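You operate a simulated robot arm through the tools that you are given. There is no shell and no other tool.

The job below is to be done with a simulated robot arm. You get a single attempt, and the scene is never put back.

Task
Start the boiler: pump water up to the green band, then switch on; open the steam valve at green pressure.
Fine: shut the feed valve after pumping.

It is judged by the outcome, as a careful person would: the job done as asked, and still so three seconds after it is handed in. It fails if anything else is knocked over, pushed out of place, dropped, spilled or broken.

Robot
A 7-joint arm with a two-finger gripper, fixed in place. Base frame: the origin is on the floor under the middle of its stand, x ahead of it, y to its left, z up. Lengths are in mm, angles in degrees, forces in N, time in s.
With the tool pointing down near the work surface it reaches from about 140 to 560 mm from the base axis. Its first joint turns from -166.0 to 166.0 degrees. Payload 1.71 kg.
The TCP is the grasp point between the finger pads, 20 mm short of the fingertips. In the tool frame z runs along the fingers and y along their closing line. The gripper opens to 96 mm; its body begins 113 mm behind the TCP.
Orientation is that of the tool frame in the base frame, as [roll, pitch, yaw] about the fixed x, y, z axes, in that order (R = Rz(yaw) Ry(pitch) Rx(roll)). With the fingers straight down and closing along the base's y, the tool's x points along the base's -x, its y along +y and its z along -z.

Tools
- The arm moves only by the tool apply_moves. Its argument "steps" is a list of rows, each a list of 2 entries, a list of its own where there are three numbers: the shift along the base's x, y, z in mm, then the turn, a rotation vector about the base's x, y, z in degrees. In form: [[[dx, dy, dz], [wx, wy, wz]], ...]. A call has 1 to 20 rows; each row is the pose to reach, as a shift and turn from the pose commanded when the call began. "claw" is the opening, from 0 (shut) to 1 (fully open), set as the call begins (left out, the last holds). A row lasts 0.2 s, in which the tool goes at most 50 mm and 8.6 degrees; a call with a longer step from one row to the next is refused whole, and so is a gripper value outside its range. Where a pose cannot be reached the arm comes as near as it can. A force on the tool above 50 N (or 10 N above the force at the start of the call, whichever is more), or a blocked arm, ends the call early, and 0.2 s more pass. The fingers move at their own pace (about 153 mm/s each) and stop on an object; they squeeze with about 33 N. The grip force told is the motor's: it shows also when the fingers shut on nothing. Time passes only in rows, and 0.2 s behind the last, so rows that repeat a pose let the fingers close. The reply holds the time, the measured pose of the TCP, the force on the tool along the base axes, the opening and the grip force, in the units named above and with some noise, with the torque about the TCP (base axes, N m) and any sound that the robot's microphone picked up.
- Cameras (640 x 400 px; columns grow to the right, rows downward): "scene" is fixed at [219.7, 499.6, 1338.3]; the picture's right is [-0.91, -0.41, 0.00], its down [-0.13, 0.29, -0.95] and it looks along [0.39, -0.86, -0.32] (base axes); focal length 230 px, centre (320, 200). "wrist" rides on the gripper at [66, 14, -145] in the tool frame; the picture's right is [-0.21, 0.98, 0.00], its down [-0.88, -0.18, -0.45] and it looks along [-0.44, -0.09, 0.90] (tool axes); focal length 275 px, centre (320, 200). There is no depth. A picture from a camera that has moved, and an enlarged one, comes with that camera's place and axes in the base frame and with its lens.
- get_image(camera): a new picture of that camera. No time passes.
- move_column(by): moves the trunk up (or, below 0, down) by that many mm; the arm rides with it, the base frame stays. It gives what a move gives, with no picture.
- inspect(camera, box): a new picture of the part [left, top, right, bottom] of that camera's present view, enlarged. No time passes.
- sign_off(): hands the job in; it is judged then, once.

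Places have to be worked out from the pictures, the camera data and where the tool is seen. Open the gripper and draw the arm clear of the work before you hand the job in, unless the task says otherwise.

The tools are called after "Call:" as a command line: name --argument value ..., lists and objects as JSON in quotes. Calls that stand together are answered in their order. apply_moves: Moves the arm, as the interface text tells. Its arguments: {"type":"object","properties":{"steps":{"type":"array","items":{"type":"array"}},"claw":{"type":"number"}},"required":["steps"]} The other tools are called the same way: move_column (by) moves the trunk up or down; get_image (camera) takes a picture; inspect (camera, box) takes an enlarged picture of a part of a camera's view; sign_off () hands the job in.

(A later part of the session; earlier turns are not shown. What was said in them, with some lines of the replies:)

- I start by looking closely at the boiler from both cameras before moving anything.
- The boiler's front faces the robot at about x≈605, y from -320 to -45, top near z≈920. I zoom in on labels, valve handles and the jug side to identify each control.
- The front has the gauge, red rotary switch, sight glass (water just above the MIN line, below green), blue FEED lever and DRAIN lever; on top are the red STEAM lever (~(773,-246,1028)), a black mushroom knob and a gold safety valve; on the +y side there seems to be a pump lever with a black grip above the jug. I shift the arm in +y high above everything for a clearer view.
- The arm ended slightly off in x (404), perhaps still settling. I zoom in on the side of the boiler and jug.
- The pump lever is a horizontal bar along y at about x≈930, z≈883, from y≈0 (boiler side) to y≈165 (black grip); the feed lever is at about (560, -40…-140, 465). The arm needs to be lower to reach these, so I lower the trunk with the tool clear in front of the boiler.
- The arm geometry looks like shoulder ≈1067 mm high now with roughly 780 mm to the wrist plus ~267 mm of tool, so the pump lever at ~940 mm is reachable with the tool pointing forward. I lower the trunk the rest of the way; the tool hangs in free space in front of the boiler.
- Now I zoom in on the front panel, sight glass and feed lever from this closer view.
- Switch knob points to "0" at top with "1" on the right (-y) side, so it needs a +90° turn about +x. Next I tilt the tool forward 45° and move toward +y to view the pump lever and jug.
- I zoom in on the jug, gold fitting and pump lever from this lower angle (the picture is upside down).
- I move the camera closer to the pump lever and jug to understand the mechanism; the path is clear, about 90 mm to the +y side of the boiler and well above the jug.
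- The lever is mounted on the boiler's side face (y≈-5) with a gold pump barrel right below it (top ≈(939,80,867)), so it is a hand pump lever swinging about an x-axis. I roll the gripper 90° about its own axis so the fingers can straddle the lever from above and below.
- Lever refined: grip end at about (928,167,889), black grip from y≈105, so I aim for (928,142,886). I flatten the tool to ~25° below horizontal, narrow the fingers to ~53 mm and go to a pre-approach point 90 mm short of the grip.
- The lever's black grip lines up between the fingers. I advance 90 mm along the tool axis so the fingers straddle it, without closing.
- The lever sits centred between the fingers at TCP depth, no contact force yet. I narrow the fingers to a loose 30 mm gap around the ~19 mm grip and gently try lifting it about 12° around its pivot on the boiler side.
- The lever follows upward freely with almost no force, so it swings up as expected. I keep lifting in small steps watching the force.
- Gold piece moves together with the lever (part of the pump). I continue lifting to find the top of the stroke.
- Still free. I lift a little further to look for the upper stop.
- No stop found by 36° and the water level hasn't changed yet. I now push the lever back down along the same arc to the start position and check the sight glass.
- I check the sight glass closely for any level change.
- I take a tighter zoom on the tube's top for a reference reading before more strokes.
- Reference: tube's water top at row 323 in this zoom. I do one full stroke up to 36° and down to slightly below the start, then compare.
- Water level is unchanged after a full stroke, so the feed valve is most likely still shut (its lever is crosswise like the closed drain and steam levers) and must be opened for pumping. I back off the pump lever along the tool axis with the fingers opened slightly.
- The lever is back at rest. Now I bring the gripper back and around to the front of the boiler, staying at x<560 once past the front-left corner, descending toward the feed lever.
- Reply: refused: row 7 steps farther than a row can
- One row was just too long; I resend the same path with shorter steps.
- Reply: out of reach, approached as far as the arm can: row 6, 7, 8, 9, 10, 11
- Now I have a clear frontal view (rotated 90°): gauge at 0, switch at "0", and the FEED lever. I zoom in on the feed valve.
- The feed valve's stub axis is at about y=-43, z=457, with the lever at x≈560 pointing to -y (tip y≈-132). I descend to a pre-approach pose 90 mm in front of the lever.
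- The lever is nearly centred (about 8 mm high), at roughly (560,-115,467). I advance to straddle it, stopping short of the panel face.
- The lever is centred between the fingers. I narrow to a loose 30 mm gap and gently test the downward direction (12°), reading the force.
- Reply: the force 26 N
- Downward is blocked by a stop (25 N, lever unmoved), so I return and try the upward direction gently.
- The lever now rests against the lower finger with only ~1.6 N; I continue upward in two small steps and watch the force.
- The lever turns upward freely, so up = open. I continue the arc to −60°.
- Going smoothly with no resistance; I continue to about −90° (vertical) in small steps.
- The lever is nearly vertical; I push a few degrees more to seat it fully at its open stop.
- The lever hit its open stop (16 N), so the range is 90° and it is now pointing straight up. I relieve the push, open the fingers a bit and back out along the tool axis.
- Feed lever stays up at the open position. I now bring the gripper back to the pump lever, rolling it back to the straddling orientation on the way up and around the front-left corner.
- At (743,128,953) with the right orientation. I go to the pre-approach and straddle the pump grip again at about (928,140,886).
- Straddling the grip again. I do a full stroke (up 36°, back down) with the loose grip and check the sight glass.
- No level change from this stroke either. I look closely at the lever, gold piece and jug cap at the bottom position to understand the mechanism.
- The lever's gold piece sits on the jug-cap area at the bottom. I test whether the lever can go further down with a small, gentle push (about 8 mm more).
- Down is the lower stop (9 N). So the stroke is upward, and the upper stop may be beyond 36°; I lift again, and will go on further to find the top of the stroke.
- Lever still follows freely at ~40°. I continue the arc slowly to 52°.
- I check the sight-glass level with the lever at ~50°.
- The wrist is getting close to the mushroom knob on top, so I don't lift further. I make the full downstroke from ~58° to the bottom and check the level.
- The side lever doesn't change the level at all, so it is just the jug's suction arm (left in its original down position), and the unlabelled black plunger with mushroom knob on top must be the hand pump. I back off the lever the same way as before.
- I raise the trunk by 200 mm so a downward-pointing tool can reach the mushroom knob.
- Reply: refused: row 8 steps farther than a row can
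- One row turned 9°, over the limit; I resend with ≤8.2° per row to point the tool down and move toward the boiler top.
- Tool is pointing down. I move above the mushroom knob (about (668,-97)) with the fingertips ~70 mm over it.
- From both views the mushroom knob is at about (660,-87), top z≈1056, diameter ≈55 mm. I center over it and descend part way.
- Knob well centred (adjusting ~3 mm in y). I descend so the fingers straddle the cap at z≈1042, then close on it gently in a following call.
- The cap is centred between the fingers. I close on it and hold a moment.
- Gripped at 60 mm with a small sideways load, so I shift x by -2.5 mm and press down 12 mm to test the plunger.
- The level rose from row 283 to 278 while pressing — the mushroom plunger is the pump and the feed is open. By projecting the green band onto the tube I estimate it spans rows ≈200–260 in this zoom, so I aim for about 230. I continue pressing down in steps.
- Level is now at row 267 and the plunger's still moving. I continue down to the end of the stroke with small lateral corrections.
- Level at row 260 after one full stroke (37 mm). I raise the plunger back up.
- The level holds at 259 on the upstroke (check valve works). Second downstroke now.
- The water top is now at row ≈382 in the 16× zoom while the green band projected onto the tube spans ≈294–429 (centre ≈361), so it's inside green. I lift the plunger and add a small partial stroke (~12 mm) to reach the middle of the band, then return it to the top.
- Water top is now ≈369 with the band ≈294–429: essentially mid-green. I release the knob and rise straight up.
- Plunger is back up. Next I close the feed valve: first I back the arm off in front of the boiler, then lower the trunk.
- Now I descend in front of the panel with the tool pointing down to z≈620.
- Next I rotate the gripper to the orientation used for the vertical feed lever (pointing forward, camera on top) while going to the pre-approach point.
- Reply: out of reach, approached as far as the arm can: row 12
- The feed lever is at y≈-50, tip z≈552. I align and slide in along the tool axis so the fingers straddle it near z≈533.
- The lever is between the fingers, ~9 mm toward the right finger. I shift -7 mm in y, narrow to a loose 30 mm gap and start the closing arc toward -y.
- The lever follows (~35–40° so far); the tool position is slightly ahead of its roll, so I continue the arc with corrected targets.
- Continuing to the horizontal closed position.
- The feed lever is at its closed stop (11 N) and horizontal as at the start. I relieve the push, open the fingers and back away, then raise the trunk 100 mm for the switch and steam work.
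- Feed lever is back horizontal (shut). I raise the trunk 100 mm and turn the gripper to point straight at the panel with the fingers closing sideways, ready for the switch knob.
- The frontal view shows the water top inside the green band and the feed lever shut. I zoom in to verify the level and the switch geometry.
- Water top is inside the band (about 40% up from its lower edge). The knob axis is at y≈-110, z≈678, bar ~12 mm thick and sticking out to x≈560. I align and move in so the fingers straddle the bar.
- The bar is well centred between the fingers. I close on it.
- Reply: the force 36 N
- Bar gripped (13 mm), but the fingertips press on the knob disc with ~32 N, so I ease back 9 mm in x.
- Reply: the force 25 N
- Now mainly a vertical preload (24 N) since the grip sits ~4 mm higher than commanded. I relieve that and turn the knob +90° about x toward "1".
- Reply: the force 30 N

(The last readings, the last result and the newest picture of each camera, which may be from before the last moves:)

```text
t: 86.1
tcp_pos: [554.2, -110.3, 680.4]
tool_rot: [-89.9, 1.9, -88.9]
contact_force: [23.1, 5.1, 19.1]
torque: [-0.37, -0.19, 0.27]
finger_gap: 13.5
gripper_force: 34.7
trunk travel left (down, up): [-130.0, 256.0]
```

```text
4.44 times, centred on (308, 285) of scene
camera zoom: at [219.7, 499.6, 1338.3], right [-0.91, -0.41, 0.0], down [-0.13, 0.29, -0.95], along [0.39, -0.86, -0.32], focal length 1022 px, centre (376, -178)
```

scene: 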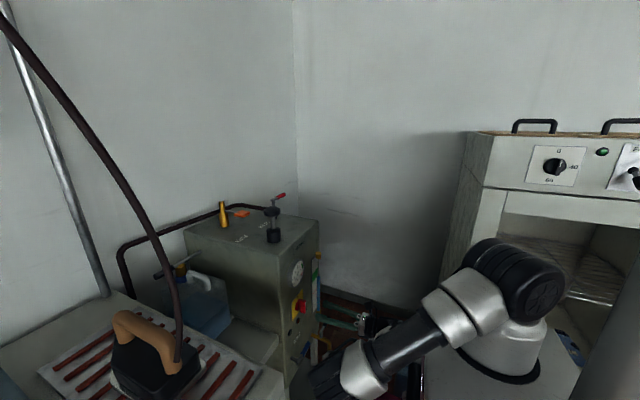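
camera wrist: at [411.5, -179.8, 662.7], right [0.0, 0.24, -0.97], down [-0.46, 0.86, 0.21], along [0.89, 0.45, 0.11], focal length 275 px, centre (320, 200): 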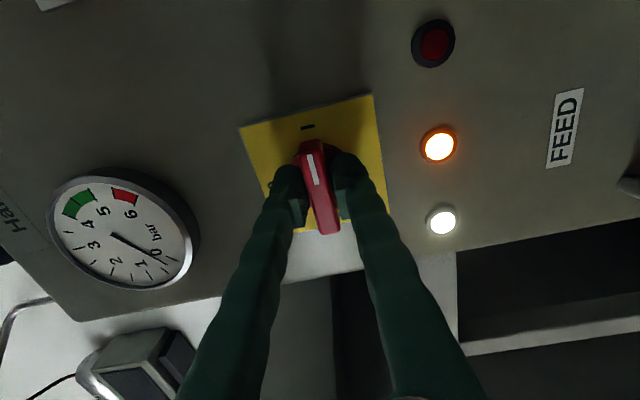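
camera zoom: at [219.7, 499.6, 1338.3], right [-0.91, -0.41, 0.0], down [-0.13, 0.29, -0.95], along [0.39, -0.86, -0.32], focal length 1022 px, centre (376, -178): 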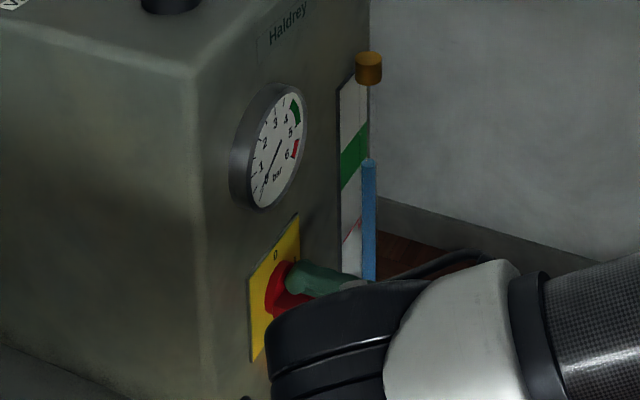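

The switch is at "1": white and orange lamps are lit, gauge still at 0. I release the knob, back off and head for the steam lever while the pressure builds.

Call:
apply_moves --steps '[[[0, 0, 0], [0, 0, 0]], [[0, 0, 0], [0, 0, 0]], [[-40, 0, 0], [0, 0, 0]], [[-80, -5, 5], [0, 0, 0]], [[-84, -40, 30], [0, 0, 0]], [[-86, -75, 60], [0, 0, 0]], [[-86, -105, 95], [0, 0, 0]], [[-84, -135, 132], [0, 0, 0]], [[-80, -160, 172], [0, 0, 0]], [[-75, -180, 213], [0, 5, 0]], [[-70, -190, 257], [0, 12, 0]], [[-60, -200, 300], [0, 20, 0]], [[-45, -204, 343], [0, 28, 0]], [[-25, -204, 385], [0, 36, 0]], [[5, -204, 415], [0, 44, 0]]]' --claw 0.5

Call:
get_image --camera "scene"

Call:
get_image --camera "wrist"

Call:
inspect --camera "scene" --box '[270, 240, 345, 330]'

```text
t: 89.5
tcp_pos: [545.1, -317.8, 1073.8]
tool_rot: [-136.1, 1.5, -90.7]
contact_force: [0.3, -0.1, 0.0]
torque: [0.04, -0.05, 0.07]
finger_gap: 48.0
gripper_force: 0.1
out of reach, approached as far as the arm can: row 5, 6, 7, 8, 9, 10, 11, 12
trunk travel left (down, up): [-130.0, 256.0]
stopped in row 15: the arm was blocked; the commanded pose is now the measured one
```

```text
taken
```

scene: 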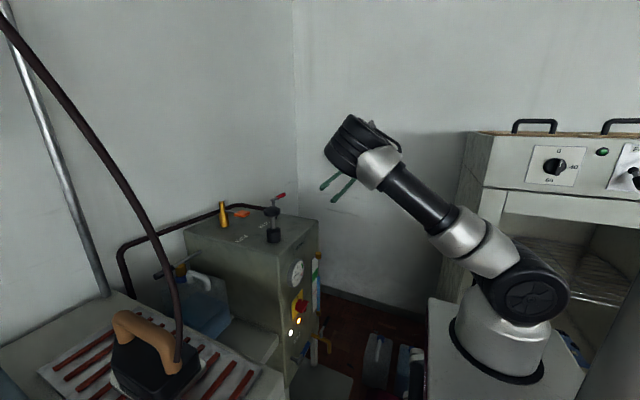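

```text
taken
camera wrist: at [434.0, -385.6, 1166.9], right [-0.7, 0.23, -0.67], down [-0.17, 0.87, 0.47], along [0.69, 0.44, -0.57], focal length 275 px, centre (320, 200)
```

wrist: 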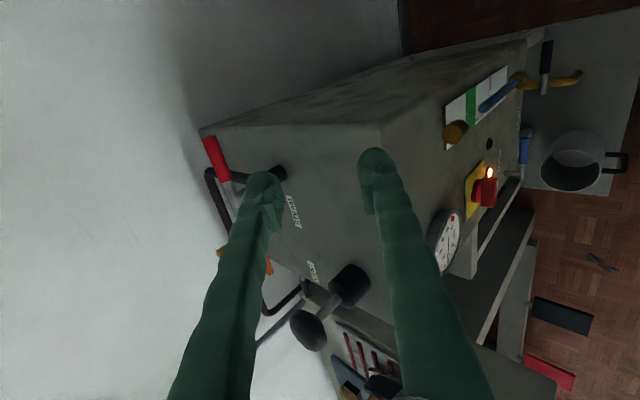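

```text
4.44 times, centred on (308, 285) of scene
camera zoom: at [219.7, 499.6, 1338.3], right [-0.91, -0.41, 0.0], down [-0.13, 0.29, -0.95], along [0.39, -0.86, -0.32], focal length 1022 px, centre (376, -178)
```

zoom: 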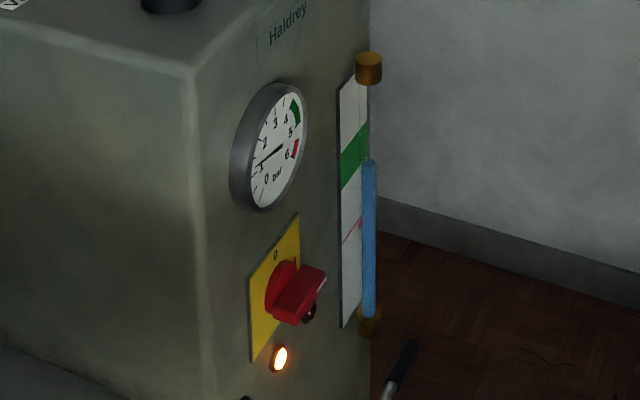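

Pressure already ≈1.3 bar, rising ~0.4 bar/s. I advance with closed fingers to just in front of the steam lever's red handle (lever at x≈773, handle end y≈-336, z≈1030).

Call:
apply_moves --steps '[[[45, 1, -8], [0, 0, 0]], [[90, 2, -16], [0, 0, 0]], [[135, 3, -26], [0, 0, 0]], [[175, 4, -40], [0, 0, 0]], [[185, 4, -55], [0, 0, 0]]]' --claw 0

Call:
get_image --camera "wrist"

Call:
inspect --camera "scene" --box '[200, 160, 345, 300]'

```text
t: 90.7
tcp_pos: [741.5, -311.3, 1019.1]
tool_rot: [-136.4, 1.4, -90.5]
contact_force: [0.4, -0.3, 0.1]
torque: [0.01, -0.01, 0.0]
finger_gap: 0.0
gripper_force: 29.6
trunk travel left (down, up): [-130.0, 256.0]
```

```text
taken
camera wrist: at [630.0, -379.6, 1112.0], right [-0.71, 0.23, -0.67], down [-0.17, 0.87, 0.47], along [0.69, 0.44, -0.57], focal length 275 px, centre (320, 200)
```

wrist: 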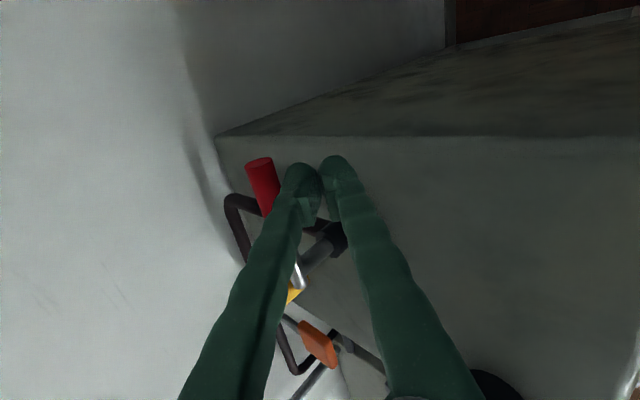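

```text
2.86 times, centred on (272, 230) of scene
camera zoom: at [219.7, 499.6, 1338.3], right [-0.91, -0.41, 0.0], down [-0.13, 0.29, -0.95], along [0.39, -0.86, -0.32], focal length 657 px, centre (456, 114)
```

zoom: 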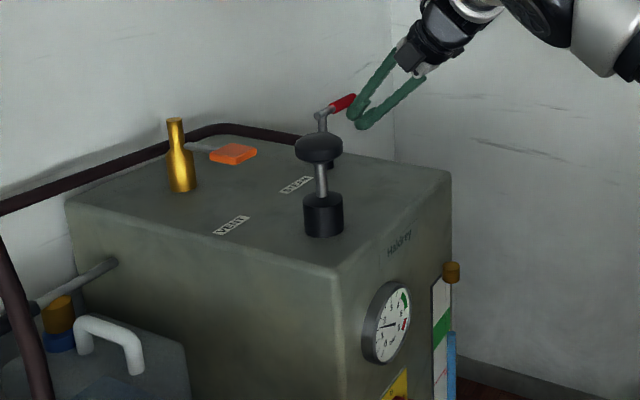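

Fingertips are right in front of the red handle. I read the gauge before pushing.

Call:
inspect --camera "scene" --box '[286, 254, 310, 290]'

```text
11.11 times, centred on (298, 272) of scene
camera zoom: at [219.7, 499.6, 1338.3], right [-0.91, -0.41, 0.0], down [-0.13, 0.29, -0.95], along [0.39, -0.86, -0.32], focal length 2554 px, centre (564, -600)
```

zoom: 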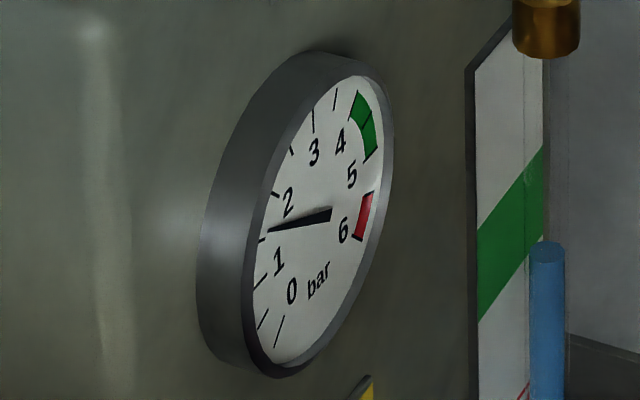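

Green spans 4–5 bar; the needle is at ≈1.55 bar at t=90.7 and rising ~0.35 bar/s. I hold position and let time pass, then check again.

Call:
apply_moves --steps '[[[0, 0, 0], [0, 0, 0]], [[0, 0, 0], [0, 0, 0]], [[0, 0, 0], [0, 0, 0]], [[0, 0, 0], [0, 0, 0]], [[0, 0, 0], [0, 0, 0]], [[0, 0, 0], [0, 0, 0]], [[0, 0, 0], [0, 0, 0]], [[0, 0, 0], [0, 0, 0]], [[0, 0, 0], [0, 0, 0]]]'

Call:
inspect --camera "scene" --box '[286, 254, 310, 290]'

Call:
inspect --camera "wrist" --box '[200, 130, 400, 320]'

```text
t: 92.7
tcp_pos: [739.7, -312.6, 1017.8]
tool_rot: [-136.5, 1.4, -90.5]
contact_force: [-0.3, 0.4, -0.2]
torque: [-0.01, -0.01, -0.01]
finger_gap: 0.0
gripper_force: 29.9
trunk travel left (down, up): [-130.0, 256.0]
```

```text
11.11 times, centred on (298, 272) of scene
camera zoom: at [219.7, 499.6, 1338.3], right [-0.91, -0.41, 0.0], down [-0.13, 0.29, -0.95], along [0.39, -0.86, -0.32], focal length 2554 px, centre (564, -600)
```

zoom: 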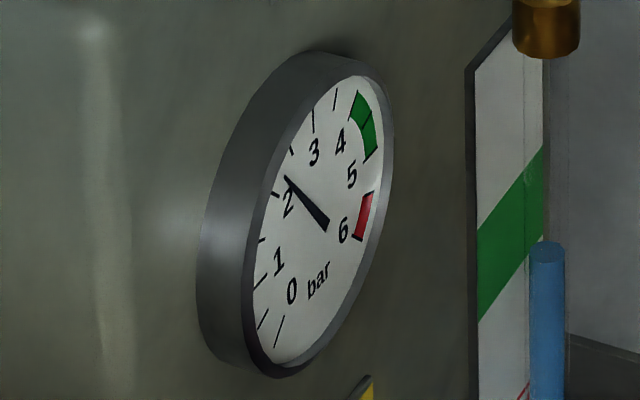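

```text
2.11 times, centred on (300, 225) of wrist
camera zoom: at [629.8, -379.6, 1111.7], right [-0.71, 0.23, -0.67], down [-0.17, 0.87, 0.47], along [0.69, 0.44, -0.57], focal length 580 px, centre (362, 147)
```

zoom: 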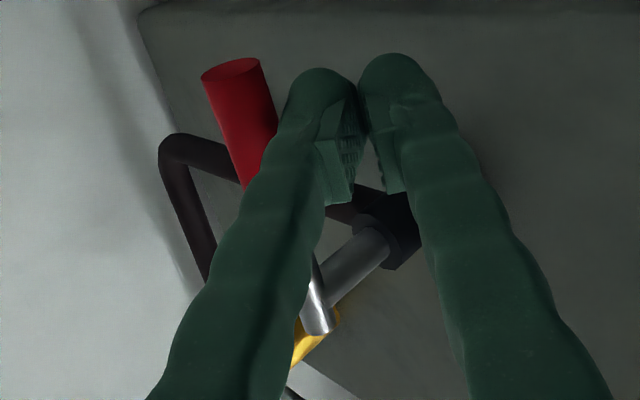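

At t=92.7 the needle is ≈2.2 bar (≈0.32 bar/s), so 4 bar at about t≈98. I use the wait to creep 8 mm closer to the lever.

Call:
apply_moves --steps '[[[3, 0, 0], [0, 0, 0]], [[6, 0, 0], [0, 0, 0]], [[9, 0, 0], [0, 0, 0]], [[9, 0, 0], [0, 0, 0]], [[9, 0, 0], [0, 0, 0]], [[9, 0, 0], [0, 0, 0]], [[9, 0, 0], [0, 0, 0]], [[9, 0, 0], [0, 0, 0]], [[9, 0, 0], [0, 0, 0]]]'

Call:
inspect --camera "scene" --box '[286, 254, 310, 290]'

Call:
inspect --camera "wrist" --box '[200, 130, 400, 320]'

Call:
inspect --camera "scene" --box '[240, 170, 320, 240]'

```text
t: 94.7
tcp_pos: [746.3, -311.6, 1017.6]
tool_rot: [-136.4, 1.4, -90.6]
contact_force: [-0.2, -0.4, -0.2]
torque: [0.0, 0.0, -0.01]
finger_gap: 0.1
gripper_force: 29.8
trunk travel left (down, up): [-130.0, 256.0]
```

```text
11.11 times, centred on (298, 272) of scene
camera zoom: at [219.7, 499.6, 1338.3], right [-0.91, -0.41, 0.0], down [-0.13, 0.29, -0.95], along [0.39, -0.86, -0.32], focal length 2554 px, centre (564, -600)
```

zoom: 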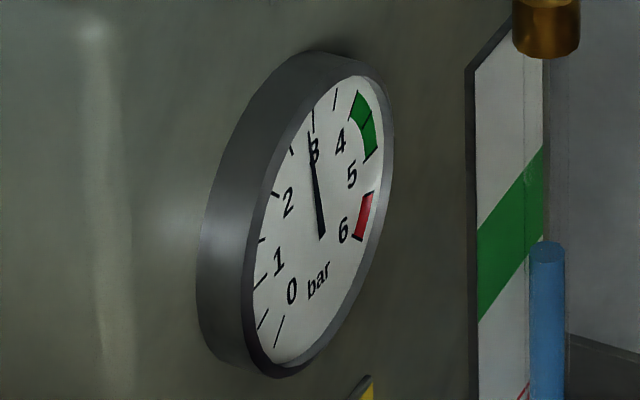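

```text
2.11 times, centred on (300, 225) of wrist
camera zoom: at [636.8, -379.4, 1110.4], right [-0.71, 0.23, -0.67], down [-0.17, 0.87, 0.47], along [0.69, 0.44, -0.57], focal length 580 px, centre (362, 147)
```

zoom: 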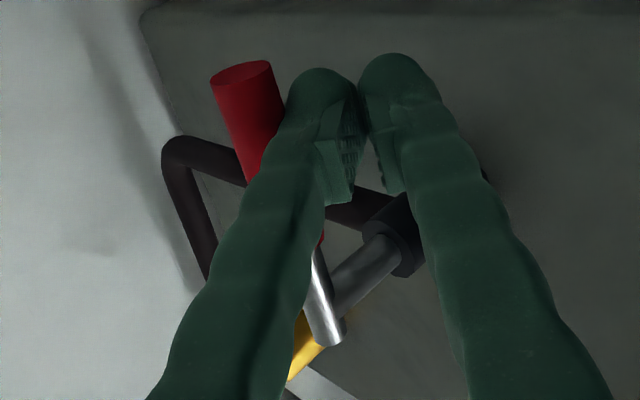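

```text
5.71 times, centred on (280, 205) of scene
camera zoom: at [219.7, 499.6, 1338.3], right [-0.91, -0.41, 0.0], down [-0.13, 0.29, -0.95], along [0.39, -0.86, -0.32], focal length 1314 px, centre (549, 171)
```

zoom: 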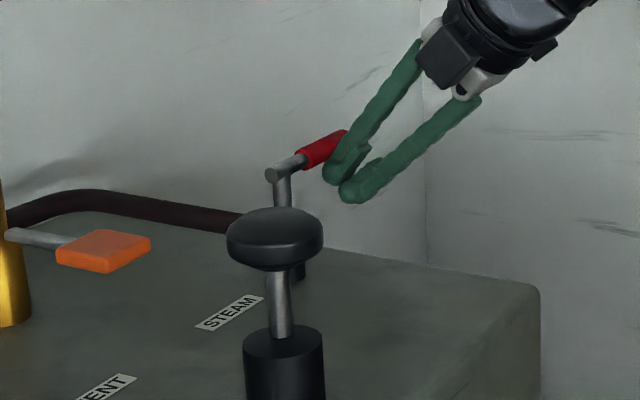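

At t=94.7 the needle is ≈2.9 bar. I wait another 2.4 s and re-read.

Call:
apply_moves --steps '[[[0, 0, 0], [0, 0, 0]], [[0, 0, 0], [0, 0, 0]], [[0, 0, 0], [0, 0, 0]], [[0, 0, 0], [0, 0, 0]], [[0, 0, 0], [0, 0, 0]], [[0, 0, 0], [0, 0, 0]], [[0, 0, 0], [0, 0, 0]], [[0, 0, 0], [0, 0, 0]], [[0, 0, 0], [0, 0, 0]], [[0, 0, 0], [0, 0, 0]], [[0, 0, 0], [0, 0, 0]]]'

Call:
inspect --camera "scene" --box '[286, 254, 310, 290]'

```text
t: 97.1
tcp_pos: [746.7, -311.5, 1017.2]
tool_rot: [-136.4, 1.5, -90.5]
contact_force: [-0.1, -0.5, -1.3]
torque: [-0.02, 0.0, 0.0]
finger_gap: 0.0
gripper_force: 29.2
trunk travel left (down, up): [-130.0, 256.0]
```

```text
11.11 times, centred on (298, 272) of scene
camera zoom: at [219.7, 499.6, 1338.3], right [-0.91, -0.41, 0.0], down [-0.13, 0.29, -0.95], along [0.39, -0.86, -0.32], focal length 2554 px, centre (564, -600)
```

zoom: 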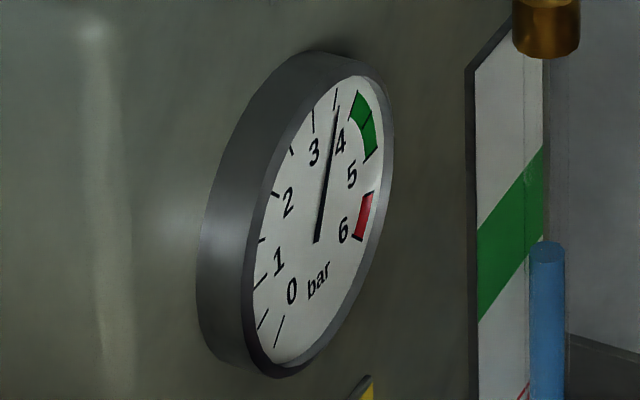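

Needle ≈3.6 bar at t=97.1. I wait 1.6 s more to enter green and check once more.

Call:
apply_moves --steps '[[[0, 0, 0], [0, 0, 0]], [[0, 0, 0], [0, 0, 0]], [[0, 0, 0], [0, 0, 0]], [[0, 0, 0], [0, 0, 0]], [[0, 0, 0], [0, 0, 0]], [[0, 0, 0], [0, 0, 0]], [[0, 0, 0], [0, 0, 0]], [[0, 0, 0], [0, 0, 0]], [[0, 0, 0], [0, 0, 0]]]'

Call:
inspect --camera "scene" --box '[286, 254, 310, 290]'

```text
t: 99.1
tcp_pos: [746.2, -310.8, 1017.3]
tool_rot: [-136.4, 1.4, -90.5]
contact_force: [-0.1, -0.1, 1.2]
torque: [-0.02, 0.01, -0.01]
finger_gap: 0.2
gripper_force: 30.4
trunk travel left (down, up): [-130.0, 256.0]
```

```text
11.11 times, centred on (298, 272) of scene
camera zoom: at [219.7, 499.6, 1338.3], right [-0.91, -0.41, 0.0], down [-0.13, 0.29, -0.95], along [0.39, -0.86, -0.32], focal length 2554 px, centre (564, -600)
```

zoom: 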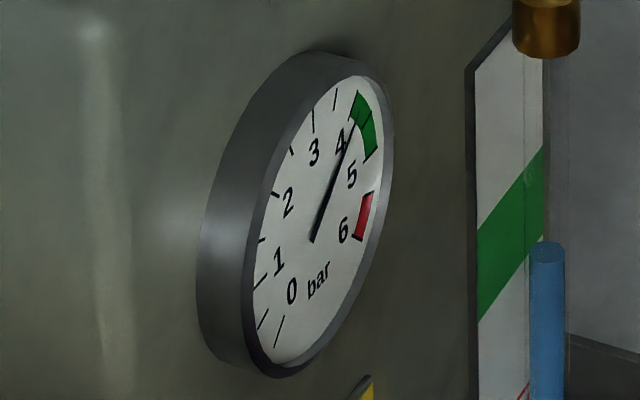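

The needle has just entered green (≈4.15 bar). I push the steam lever through its 90° arc toward +x (in line with the pipe) now.

Call:
apply_moves --steps '[[[9, -1, 0], [0, 0, 0]], [[26, -4, 0], [0, 0, 0]], [[44, -2, 0], [0, 0, 0]], [[61, 5, 0], [0, 0, 0]], [[76, 16, 0], [0, 0, 0]], [[87, 30, 0], [0, 0, 0]], [[94, 47, 0], [0, 0, 0]], [[96, 57, 0], [0, 0, 0]]]'

Call:
inspect --camera "scene" --box '[286, 254, 310, 290]'

Call:
inspect --camera "scene" --box '[220, 170, 320, 240]'

Call:
get_image --camera "wrist"

```text
t: 99.7
tcp_pos: [744.1, -315.3, 1022.1]
tool_rot: [-136.6, 1.7, -90.4]
contact_force: [0.0, 0.2, -0.7]
torque: [0.0, -0.03, -0.01]
finger_gap: 0.1
gripper_force: 29.5
trunk travel left (down, up): [-130.0, 256.0]
stopped in row 2: the force on the tool passed its limit at 62 N (the readings are from after the stop); the commanded pose is now the measured one
```

```text
11.11 times, centred on (298, 272) of scene
camera zoom: at [219.7, 499.6, 1338.3], right [-0.91, -0.41, 0.0], down [-0.13, 0.29, -0.95], along [0.39, -0.86, -0.32], focal length 2554 px, centre (564, -600)
```

zoom: 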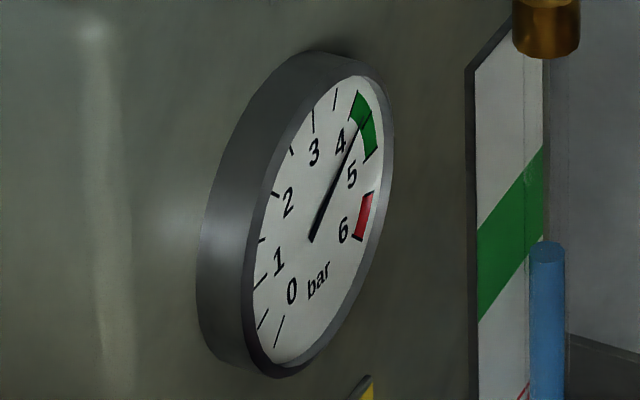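

```text
5.71 times, centred on (270, 205) of scene
camera zoom: at [219.7, 499.6, 1338.3], right [-0.91, -0.41, 0.0], down [-0.13, 0.29, -0.95], along [0.39, -0.86, -0.32], focal length 1314 px, centre (606, 171)
```

zoom: 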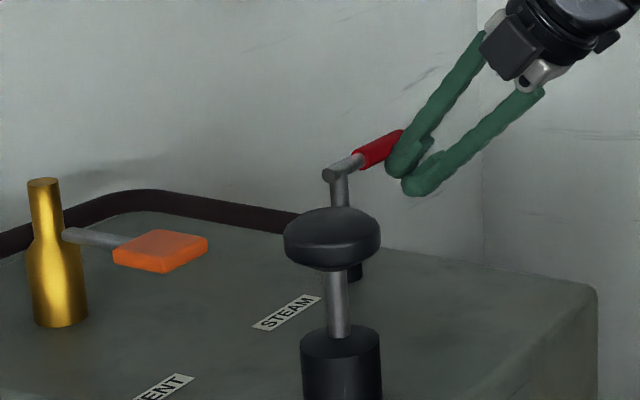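

```text
taken
camera wrist: at [634.3, -383.9, 1115.4], right [-0.71, 0.23, -0.67], down [-0.17, 0.86, 0.48], along [0.69, 0.45, -0.57], focal length 275 px, centre (320, 200)
```

wrist: 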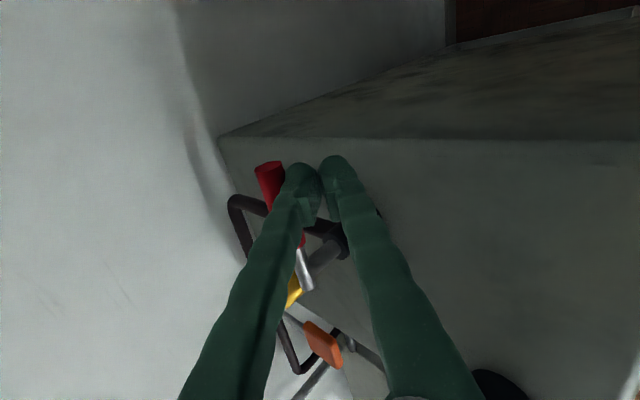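

The lever would not move toward +x (stop, 62 N), so it must swing the other way, toward -x. Needle ≈4.35 bar, still in green; I lift over the lever with closed fingers, drop in behind it and sweep it toward -x/+y along its arc.

Call:
apply_moves --steps '[[[-36, 0, 34], [0, 0, 0]], [[4, 0, 63], [0, 0, 0]], [[51, 0, 58], [0, 0, 0]], [[56, 0, 20], [0, 0, 0]], [[33.1, 0, 20], [0, 0, 0]], [[12.6, 1.7, 20], [0, 0, 0]], [[-7.6, 10, 20], [0, 0, 0]], [[-24.1, 24.2, 20], [0, 0, 0]], [[-34.4, 40.5, 20], [0, 0, 0]], [[-39.6, 56.7, 20], [0, 0, 0]]]'

Call:
inspect --camera "scene" --box '[220, 170, 320, 240]'

Call:
inspect --camera "scene" --box '[286, 254, 310, 290]'

Call:
get_image --camera "wrist"

```text
t: 101.9
tcp_pos: [699.9, -269.9, 1041.6]
tool_rot: [-136.4, 1.3, -91.1]
contact_force: [6.5, -27.4, 5.8]
torque: [-0.08, -0.16, -0.44]
finger_gap: 0.1
gripper_force: 29.6
trunk travel left (down, up): [-130.0, 256.0]
```

```text
5.71 times, centred on (270, 205) of scene
camera zoom: at [219.7, 499.6, 1338.3], right [-0.91, -0.41, 0.0], down [-0.13, 0.29, -0.95], along [0.39, -0.86, -0.32], focal length 1314 px, centre (606, 171)
```

zoom: 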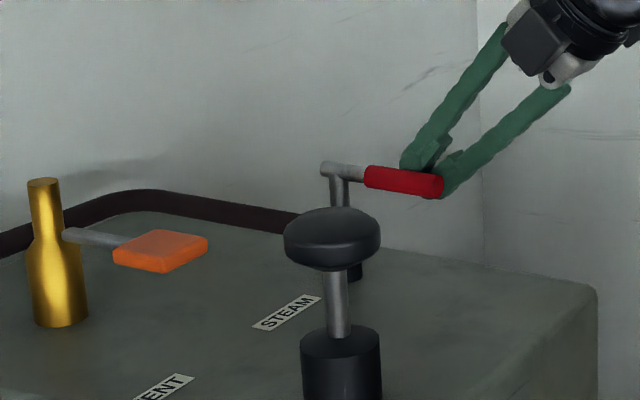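

```text
11.11 times, centred on (298, 272) of scene
camera zoom: at [219.7, 499.6, 1338.3], right [-0.91, -0.41, 0.0], down [-0.13, 0.29, -0.95], along [0.39, -0.86, -0.32], focal length 2554 px, centre (564, -600)
```

zoom: 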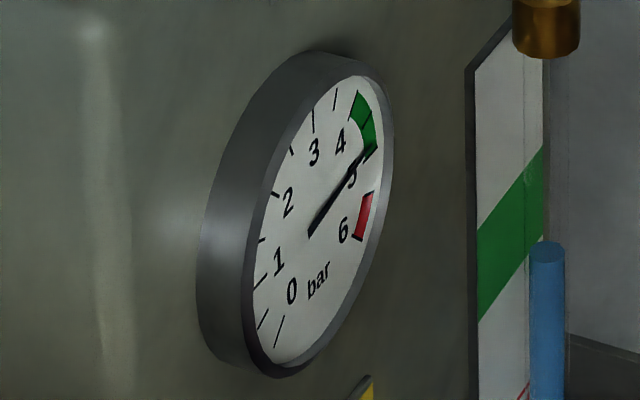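

```text
taken
camera wrist: at [589.4, -335.8, 1134.9], right [-0.7, 0.24, -0.67], down [-0.16, 0.87, 0.47], along [0.69, 0.44, -0.58], focal length 275 px, centre (320, 200)
```

wrist: 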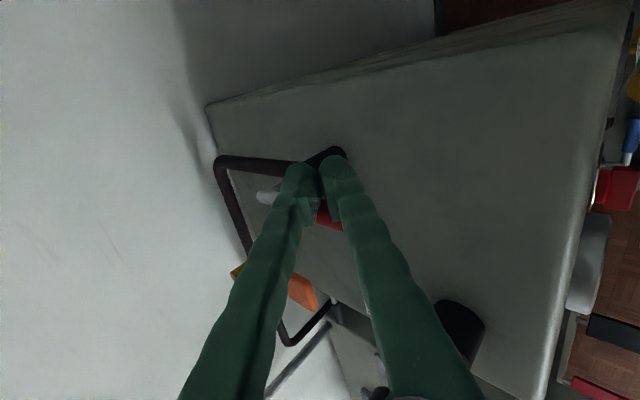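

The lever now points toward -x against its stop (27 N) — steam valve fully open, with the needle still just inside green (≈4.9 bar). I back away sideways and up, then check.

Call:
apply_moves --steps '[[[0, -14, 0], [0, 0, 0]], [[-18, -24, 22], [0, 0, 0]], [[-48, -30, 55], [0, 0, 0]], [[-80, -36, 88], [0, 0, 0]], [[-110, -40, 120], [0, 0, 0]]]'

Call:
inspect --camera "scene" --box '[286, 254, 310, 290]'

Call:
get_image --camera "scene"

Call:
inspect --camera "scene" --box '[220, 170, 320, 240]'

```text
t: 103.1
tcp_pos: [592.3, -299.4, 1157.4]
tool_rot: [-136.6, 1.7, -90.3]
contact_force: [0.1, -0.1, -0.6]
torque: [0.03, 0.0, 0.0]
finger_gap: 0.1
gripper_force: 29.7
trunk travel left (down, up): [-130.0, 256.0]
```

```text
11.11 times, centred on (298, 272) of scene
camera zoom: at [219.7, 499.6, 1338.3], right [-0.91, -0.41, 0.0], down [-0.13, 0.29, -0.95], along [0.39, -0.86, -0.32], focal length 2554 px, centre (564, -600)
```

zoom: 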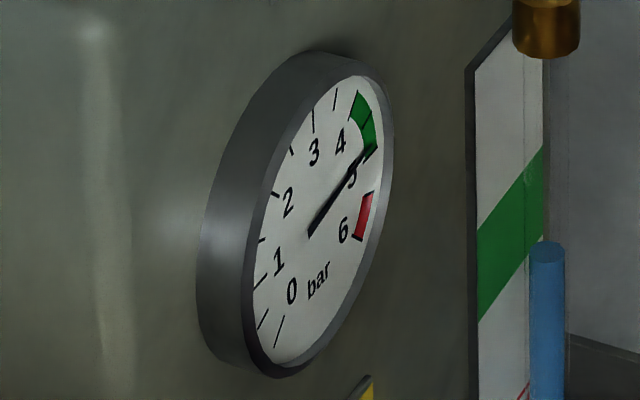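

```text
taken
```

scene: 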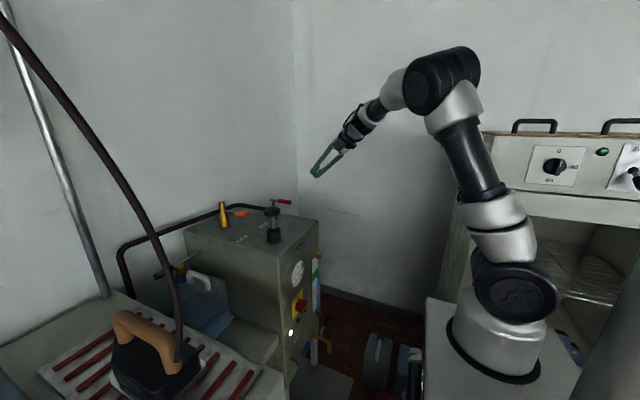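

```text
5.71 times, centred on (270, 205) of scene
camera zoom: at [219.7, 499.6, 1338.3], right [-0.91, -0.41, 0.0], down [-0.13, 0.29, -0.95], along [0.39, -0.86, -0.32], focal length 1314 px, centre (606, 171)
```

zoom: 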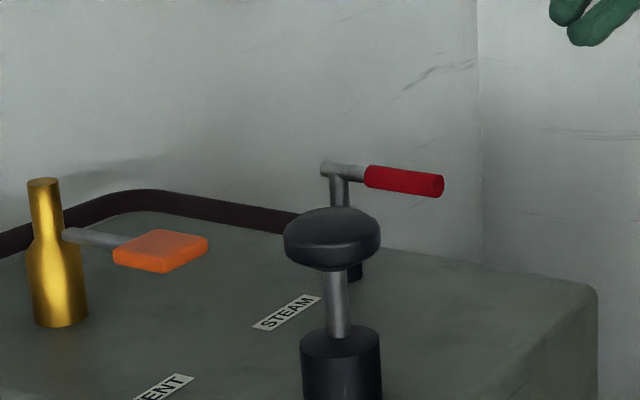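

Pressure is now holding just inside green at ≈4.9 bar and the steam lever stays open. I check the panel state (switch, lamps, feed lever, water level).

Call:
inspect --camera "scene" --box '[265, 240, 345, 370]'

Call:
inspect --camera "scene" --box '[130, 220, 300, 330]'

Call:
get_image --camera "wrist"

```text
3.08 times, centred on (305, 305) of scene
camera zoom: at [219.7, 499.6, 1338.3], right [-0.91, -0.41, 0.0], down [-0.13, 0.29, -0.95], along [0.39, -0.86, -0.32], focal length 707 px, centre (366, -123)
```

zoom: 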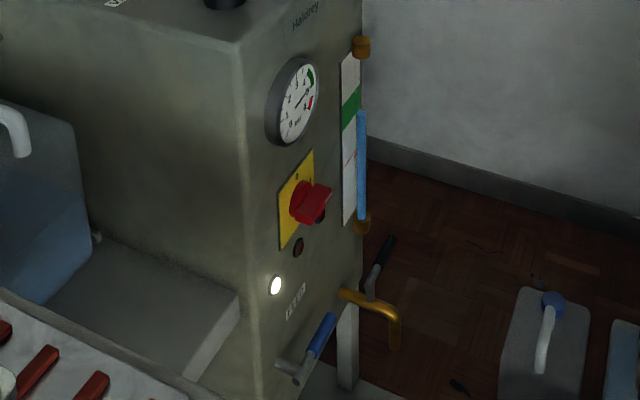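

```text
3.64 times, centred on (215, 275) of scene
camera zoom: at [219.7, 499.6, 1338.3], right [-0.91, -0.41, 0.0], down [-0.13, 0.29, -0.95], along [0.39, -0.86, -0.32], focal length 836 px, centre (702, -73)
```

zoom: 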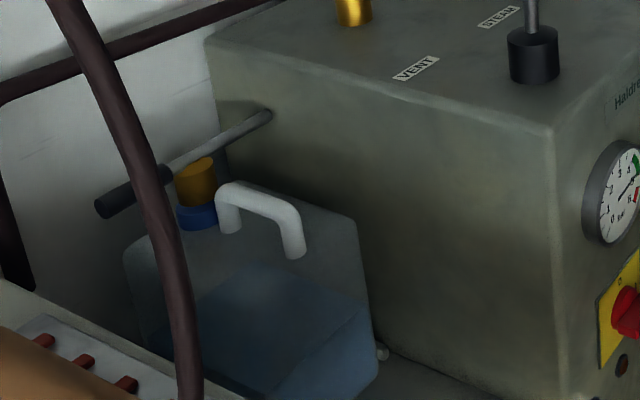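

```text
taken
camera wrist: at [483.4, -367.4, 1251.3], right [-0.71, 0.23, -0.67], down [-0.17, 0.86, 0.48], along [0.68, 0.45, -0.57], focal length 275 px, centre (320, 200)
```

wrist: 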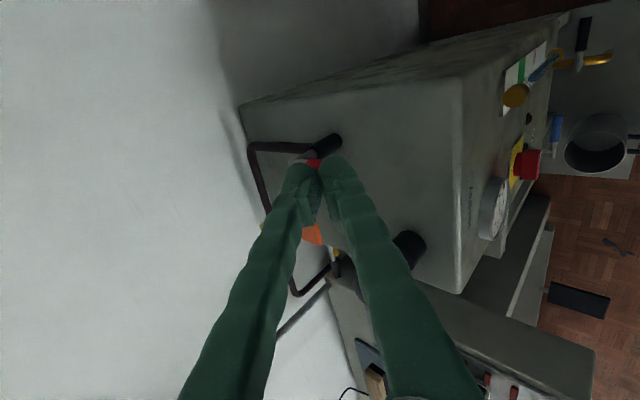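

All states look right: power lamp on (heater lamp off — thermostat), switch at "1", feed lever shut, water in green, lever/jug arm in its original position. I open the gripper and draw the arm further back, then re-check the gauge.

Call:
apply_moves --steps '[[[-25, 5, 20], [0, 0, 0]], [[-50, 10, 40], [0, 0, 0]], [[-75, 15, 60], [0, 0, 0]], [[-95, 20, 80], [0, 0, 0]], [[-95, 20, 80], [0, 0, 0]], [[-95, 20, 80], [0, 0, 0]], [[-95, 20, 80], [0, 0, 0]], [[-95, 20, 80], [0, 0, 0]]]' --claw 1

Call:
inspect --camera "scene" --box '[286, 254, 310, 290]'

Call:
get_image --camera "scene"

Call:
inspect --camera "scene" --box '[308, 258, 324, 274]'

```text
t: 104.9
tcp_pos: [499.9, -279.4, 1240.8]
tool_rot: [-136.6, 1.6, -90.3]
contact_force: [-0.2, 0.5, 0.0]
torque: [-0.02, 0.01, 0.01]
finger_gap: 96.0
gripper_force: 0.0
trunk travel left (down, up): [-130.0, 256.0]
```

```text
11.11 times, centred on (298, 272) of scene
camera zoom: at [219.7, 499.6, 1338.3], right [-0.91, -0.41, 0.0], down [-0.13, 0.29, -0.95], along [0.39, -0.86, -0.32], focal length 2554 px, centre (564, -600)
```

zoom: 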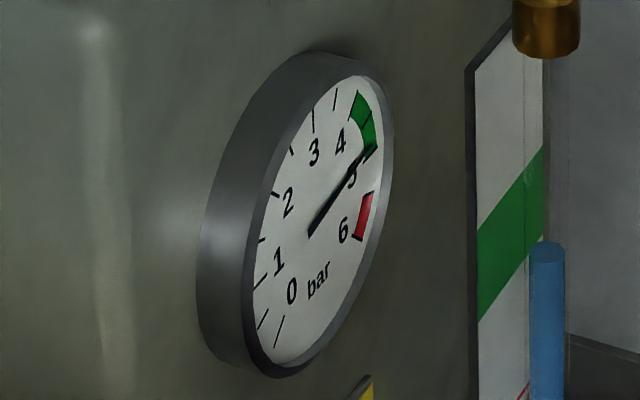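

```text
taken
```

scene: 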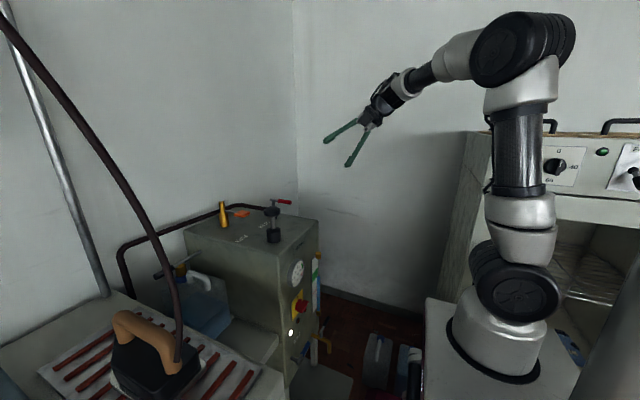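

```text
16.00 times, centred on (316, 266) of scene
camera zoom: at [219.7, 499.6, 1338.3], right [-0.91, -0.41, 0.0], down [-0.13, 0.29, -0.95], along [0.39, -0.86, -0.32], focal length 3678 px, centre (384, -856)
```

zoom: 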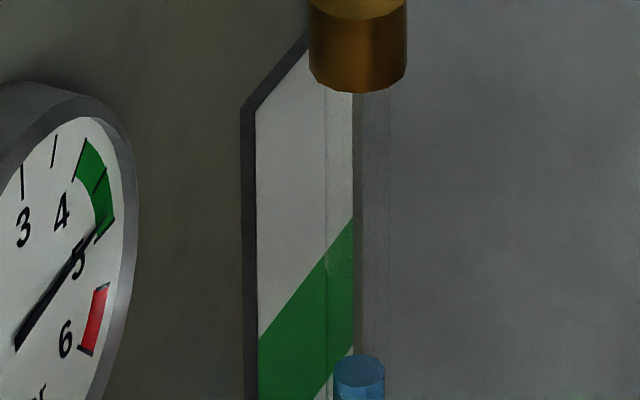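

Everything holds: pressure steady at ≈4.9 bar inside green, level in green. I let two more seconds pass to confirm it is stable before handing in.

Call:
apply_moves --steps '[[[0, 0, 0], [0, 0, 0]], [[0, 0, 0], [0, 0, 0]], [[0, 0, 0], [0, 0, 0]], [[0, 0, 0], [0, 0, 0]], [[0, 0, 0], [0, 0, 0]], [[0, 0, 0], [0, 0, 0]], [[0, 0, 0], [0, 0, 0]], [[0, 0, 0], [0, 0, 0]], [[0, 0, 0], [0, 0, 0]], [[0, 0, 0], [0, 0, 0]]]'

Call:
inspect --camera "scene" --box '[286, 254, 310, 290]'

Call:
inspect --camera "scene" --box '[280, 310, 345, 375]'

```text
t: 107.1
tcp_pos: [500.6, -280.4, 1240.7]
tool_rot: [-136.6, 1.7, -90.3]
contact_force: [0.8, 0.1, 0.5]
torque: [-0.03, 0.03, -0.03]
finger_gap: 95.8
gripper_force: 0.0
trunk travel left (down, up): [-130.0, 256.0]
```

```text
11.11 times, centred on (298, 272) of scene
camera zoom: at [219.7, 499.6, 1338.3], right [-0.91, -0.41, 0.0], down [-0.13, 0.29, -0.95], along [0.39, -0.86, -0.32], focal length 2554 px, centre (564, -600)
```

zoom: 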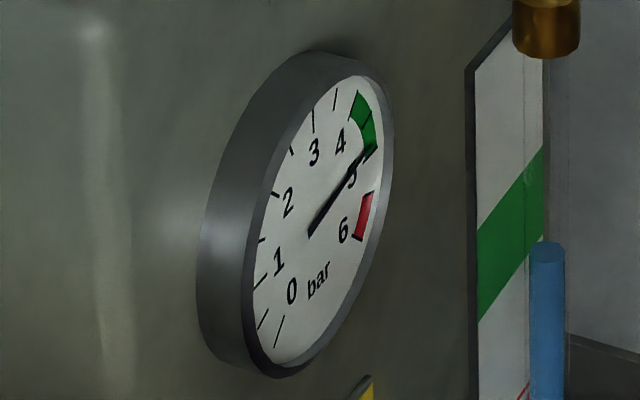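

```text
6.15 times, centred on (312, 342) of scene
camera zoom: at [219.7, 499.6, 1338.3], right [-0.91, -0.41, 0.0], down [-0.13, 0.29, -0.95], along [0.39, -0.86, -0.32], focal length 1414 px, centre (366, -677)
```

zoom: 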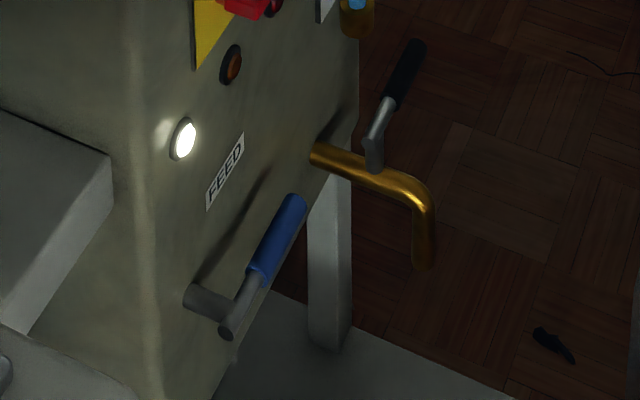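

The pressure is stable in green, the feed lever is shut exactly as at its closed stop, the switch is on, the steam valve is open, and the arm is clear with the gripper open. I hand the job in.

Call:
sign_off

```text
The job is handed in.
```

The boiler is running and I've handed the job in. At the last check the gauge read about 4.9 bar. That is close to the 5 bar top of the green band (4–5 bar), but it had held steady for about five seconds.

- **Water:** I pumped it up into the green band, to roughly 40% of the way from the band's lower edge. It stayed there after heating.
- **Feed valve:** it started shut, so I opened it to pump. Afterwards I closed it back against its stop.
- **Switch:** it is at 1 with the power lamp lit. The heater lamp went out near 4.9 bar, probably the thermostat cutting in.
- **Steam valve:** I opened it fully between about 4.4 and 4.9 bar, so within green. My first push went the wrong way and hit the lever's stop at 62 N. It showed no sign of damage and then opened normally the other way.

Before finding the pump (the black plunger knob on top), I also tried the lever on the boiler's left side. It had no effect on the water level, and I left it resting where it started.

The arm is clear of the boiler with the gripper open, and I saw nothing knocked over or spilled.
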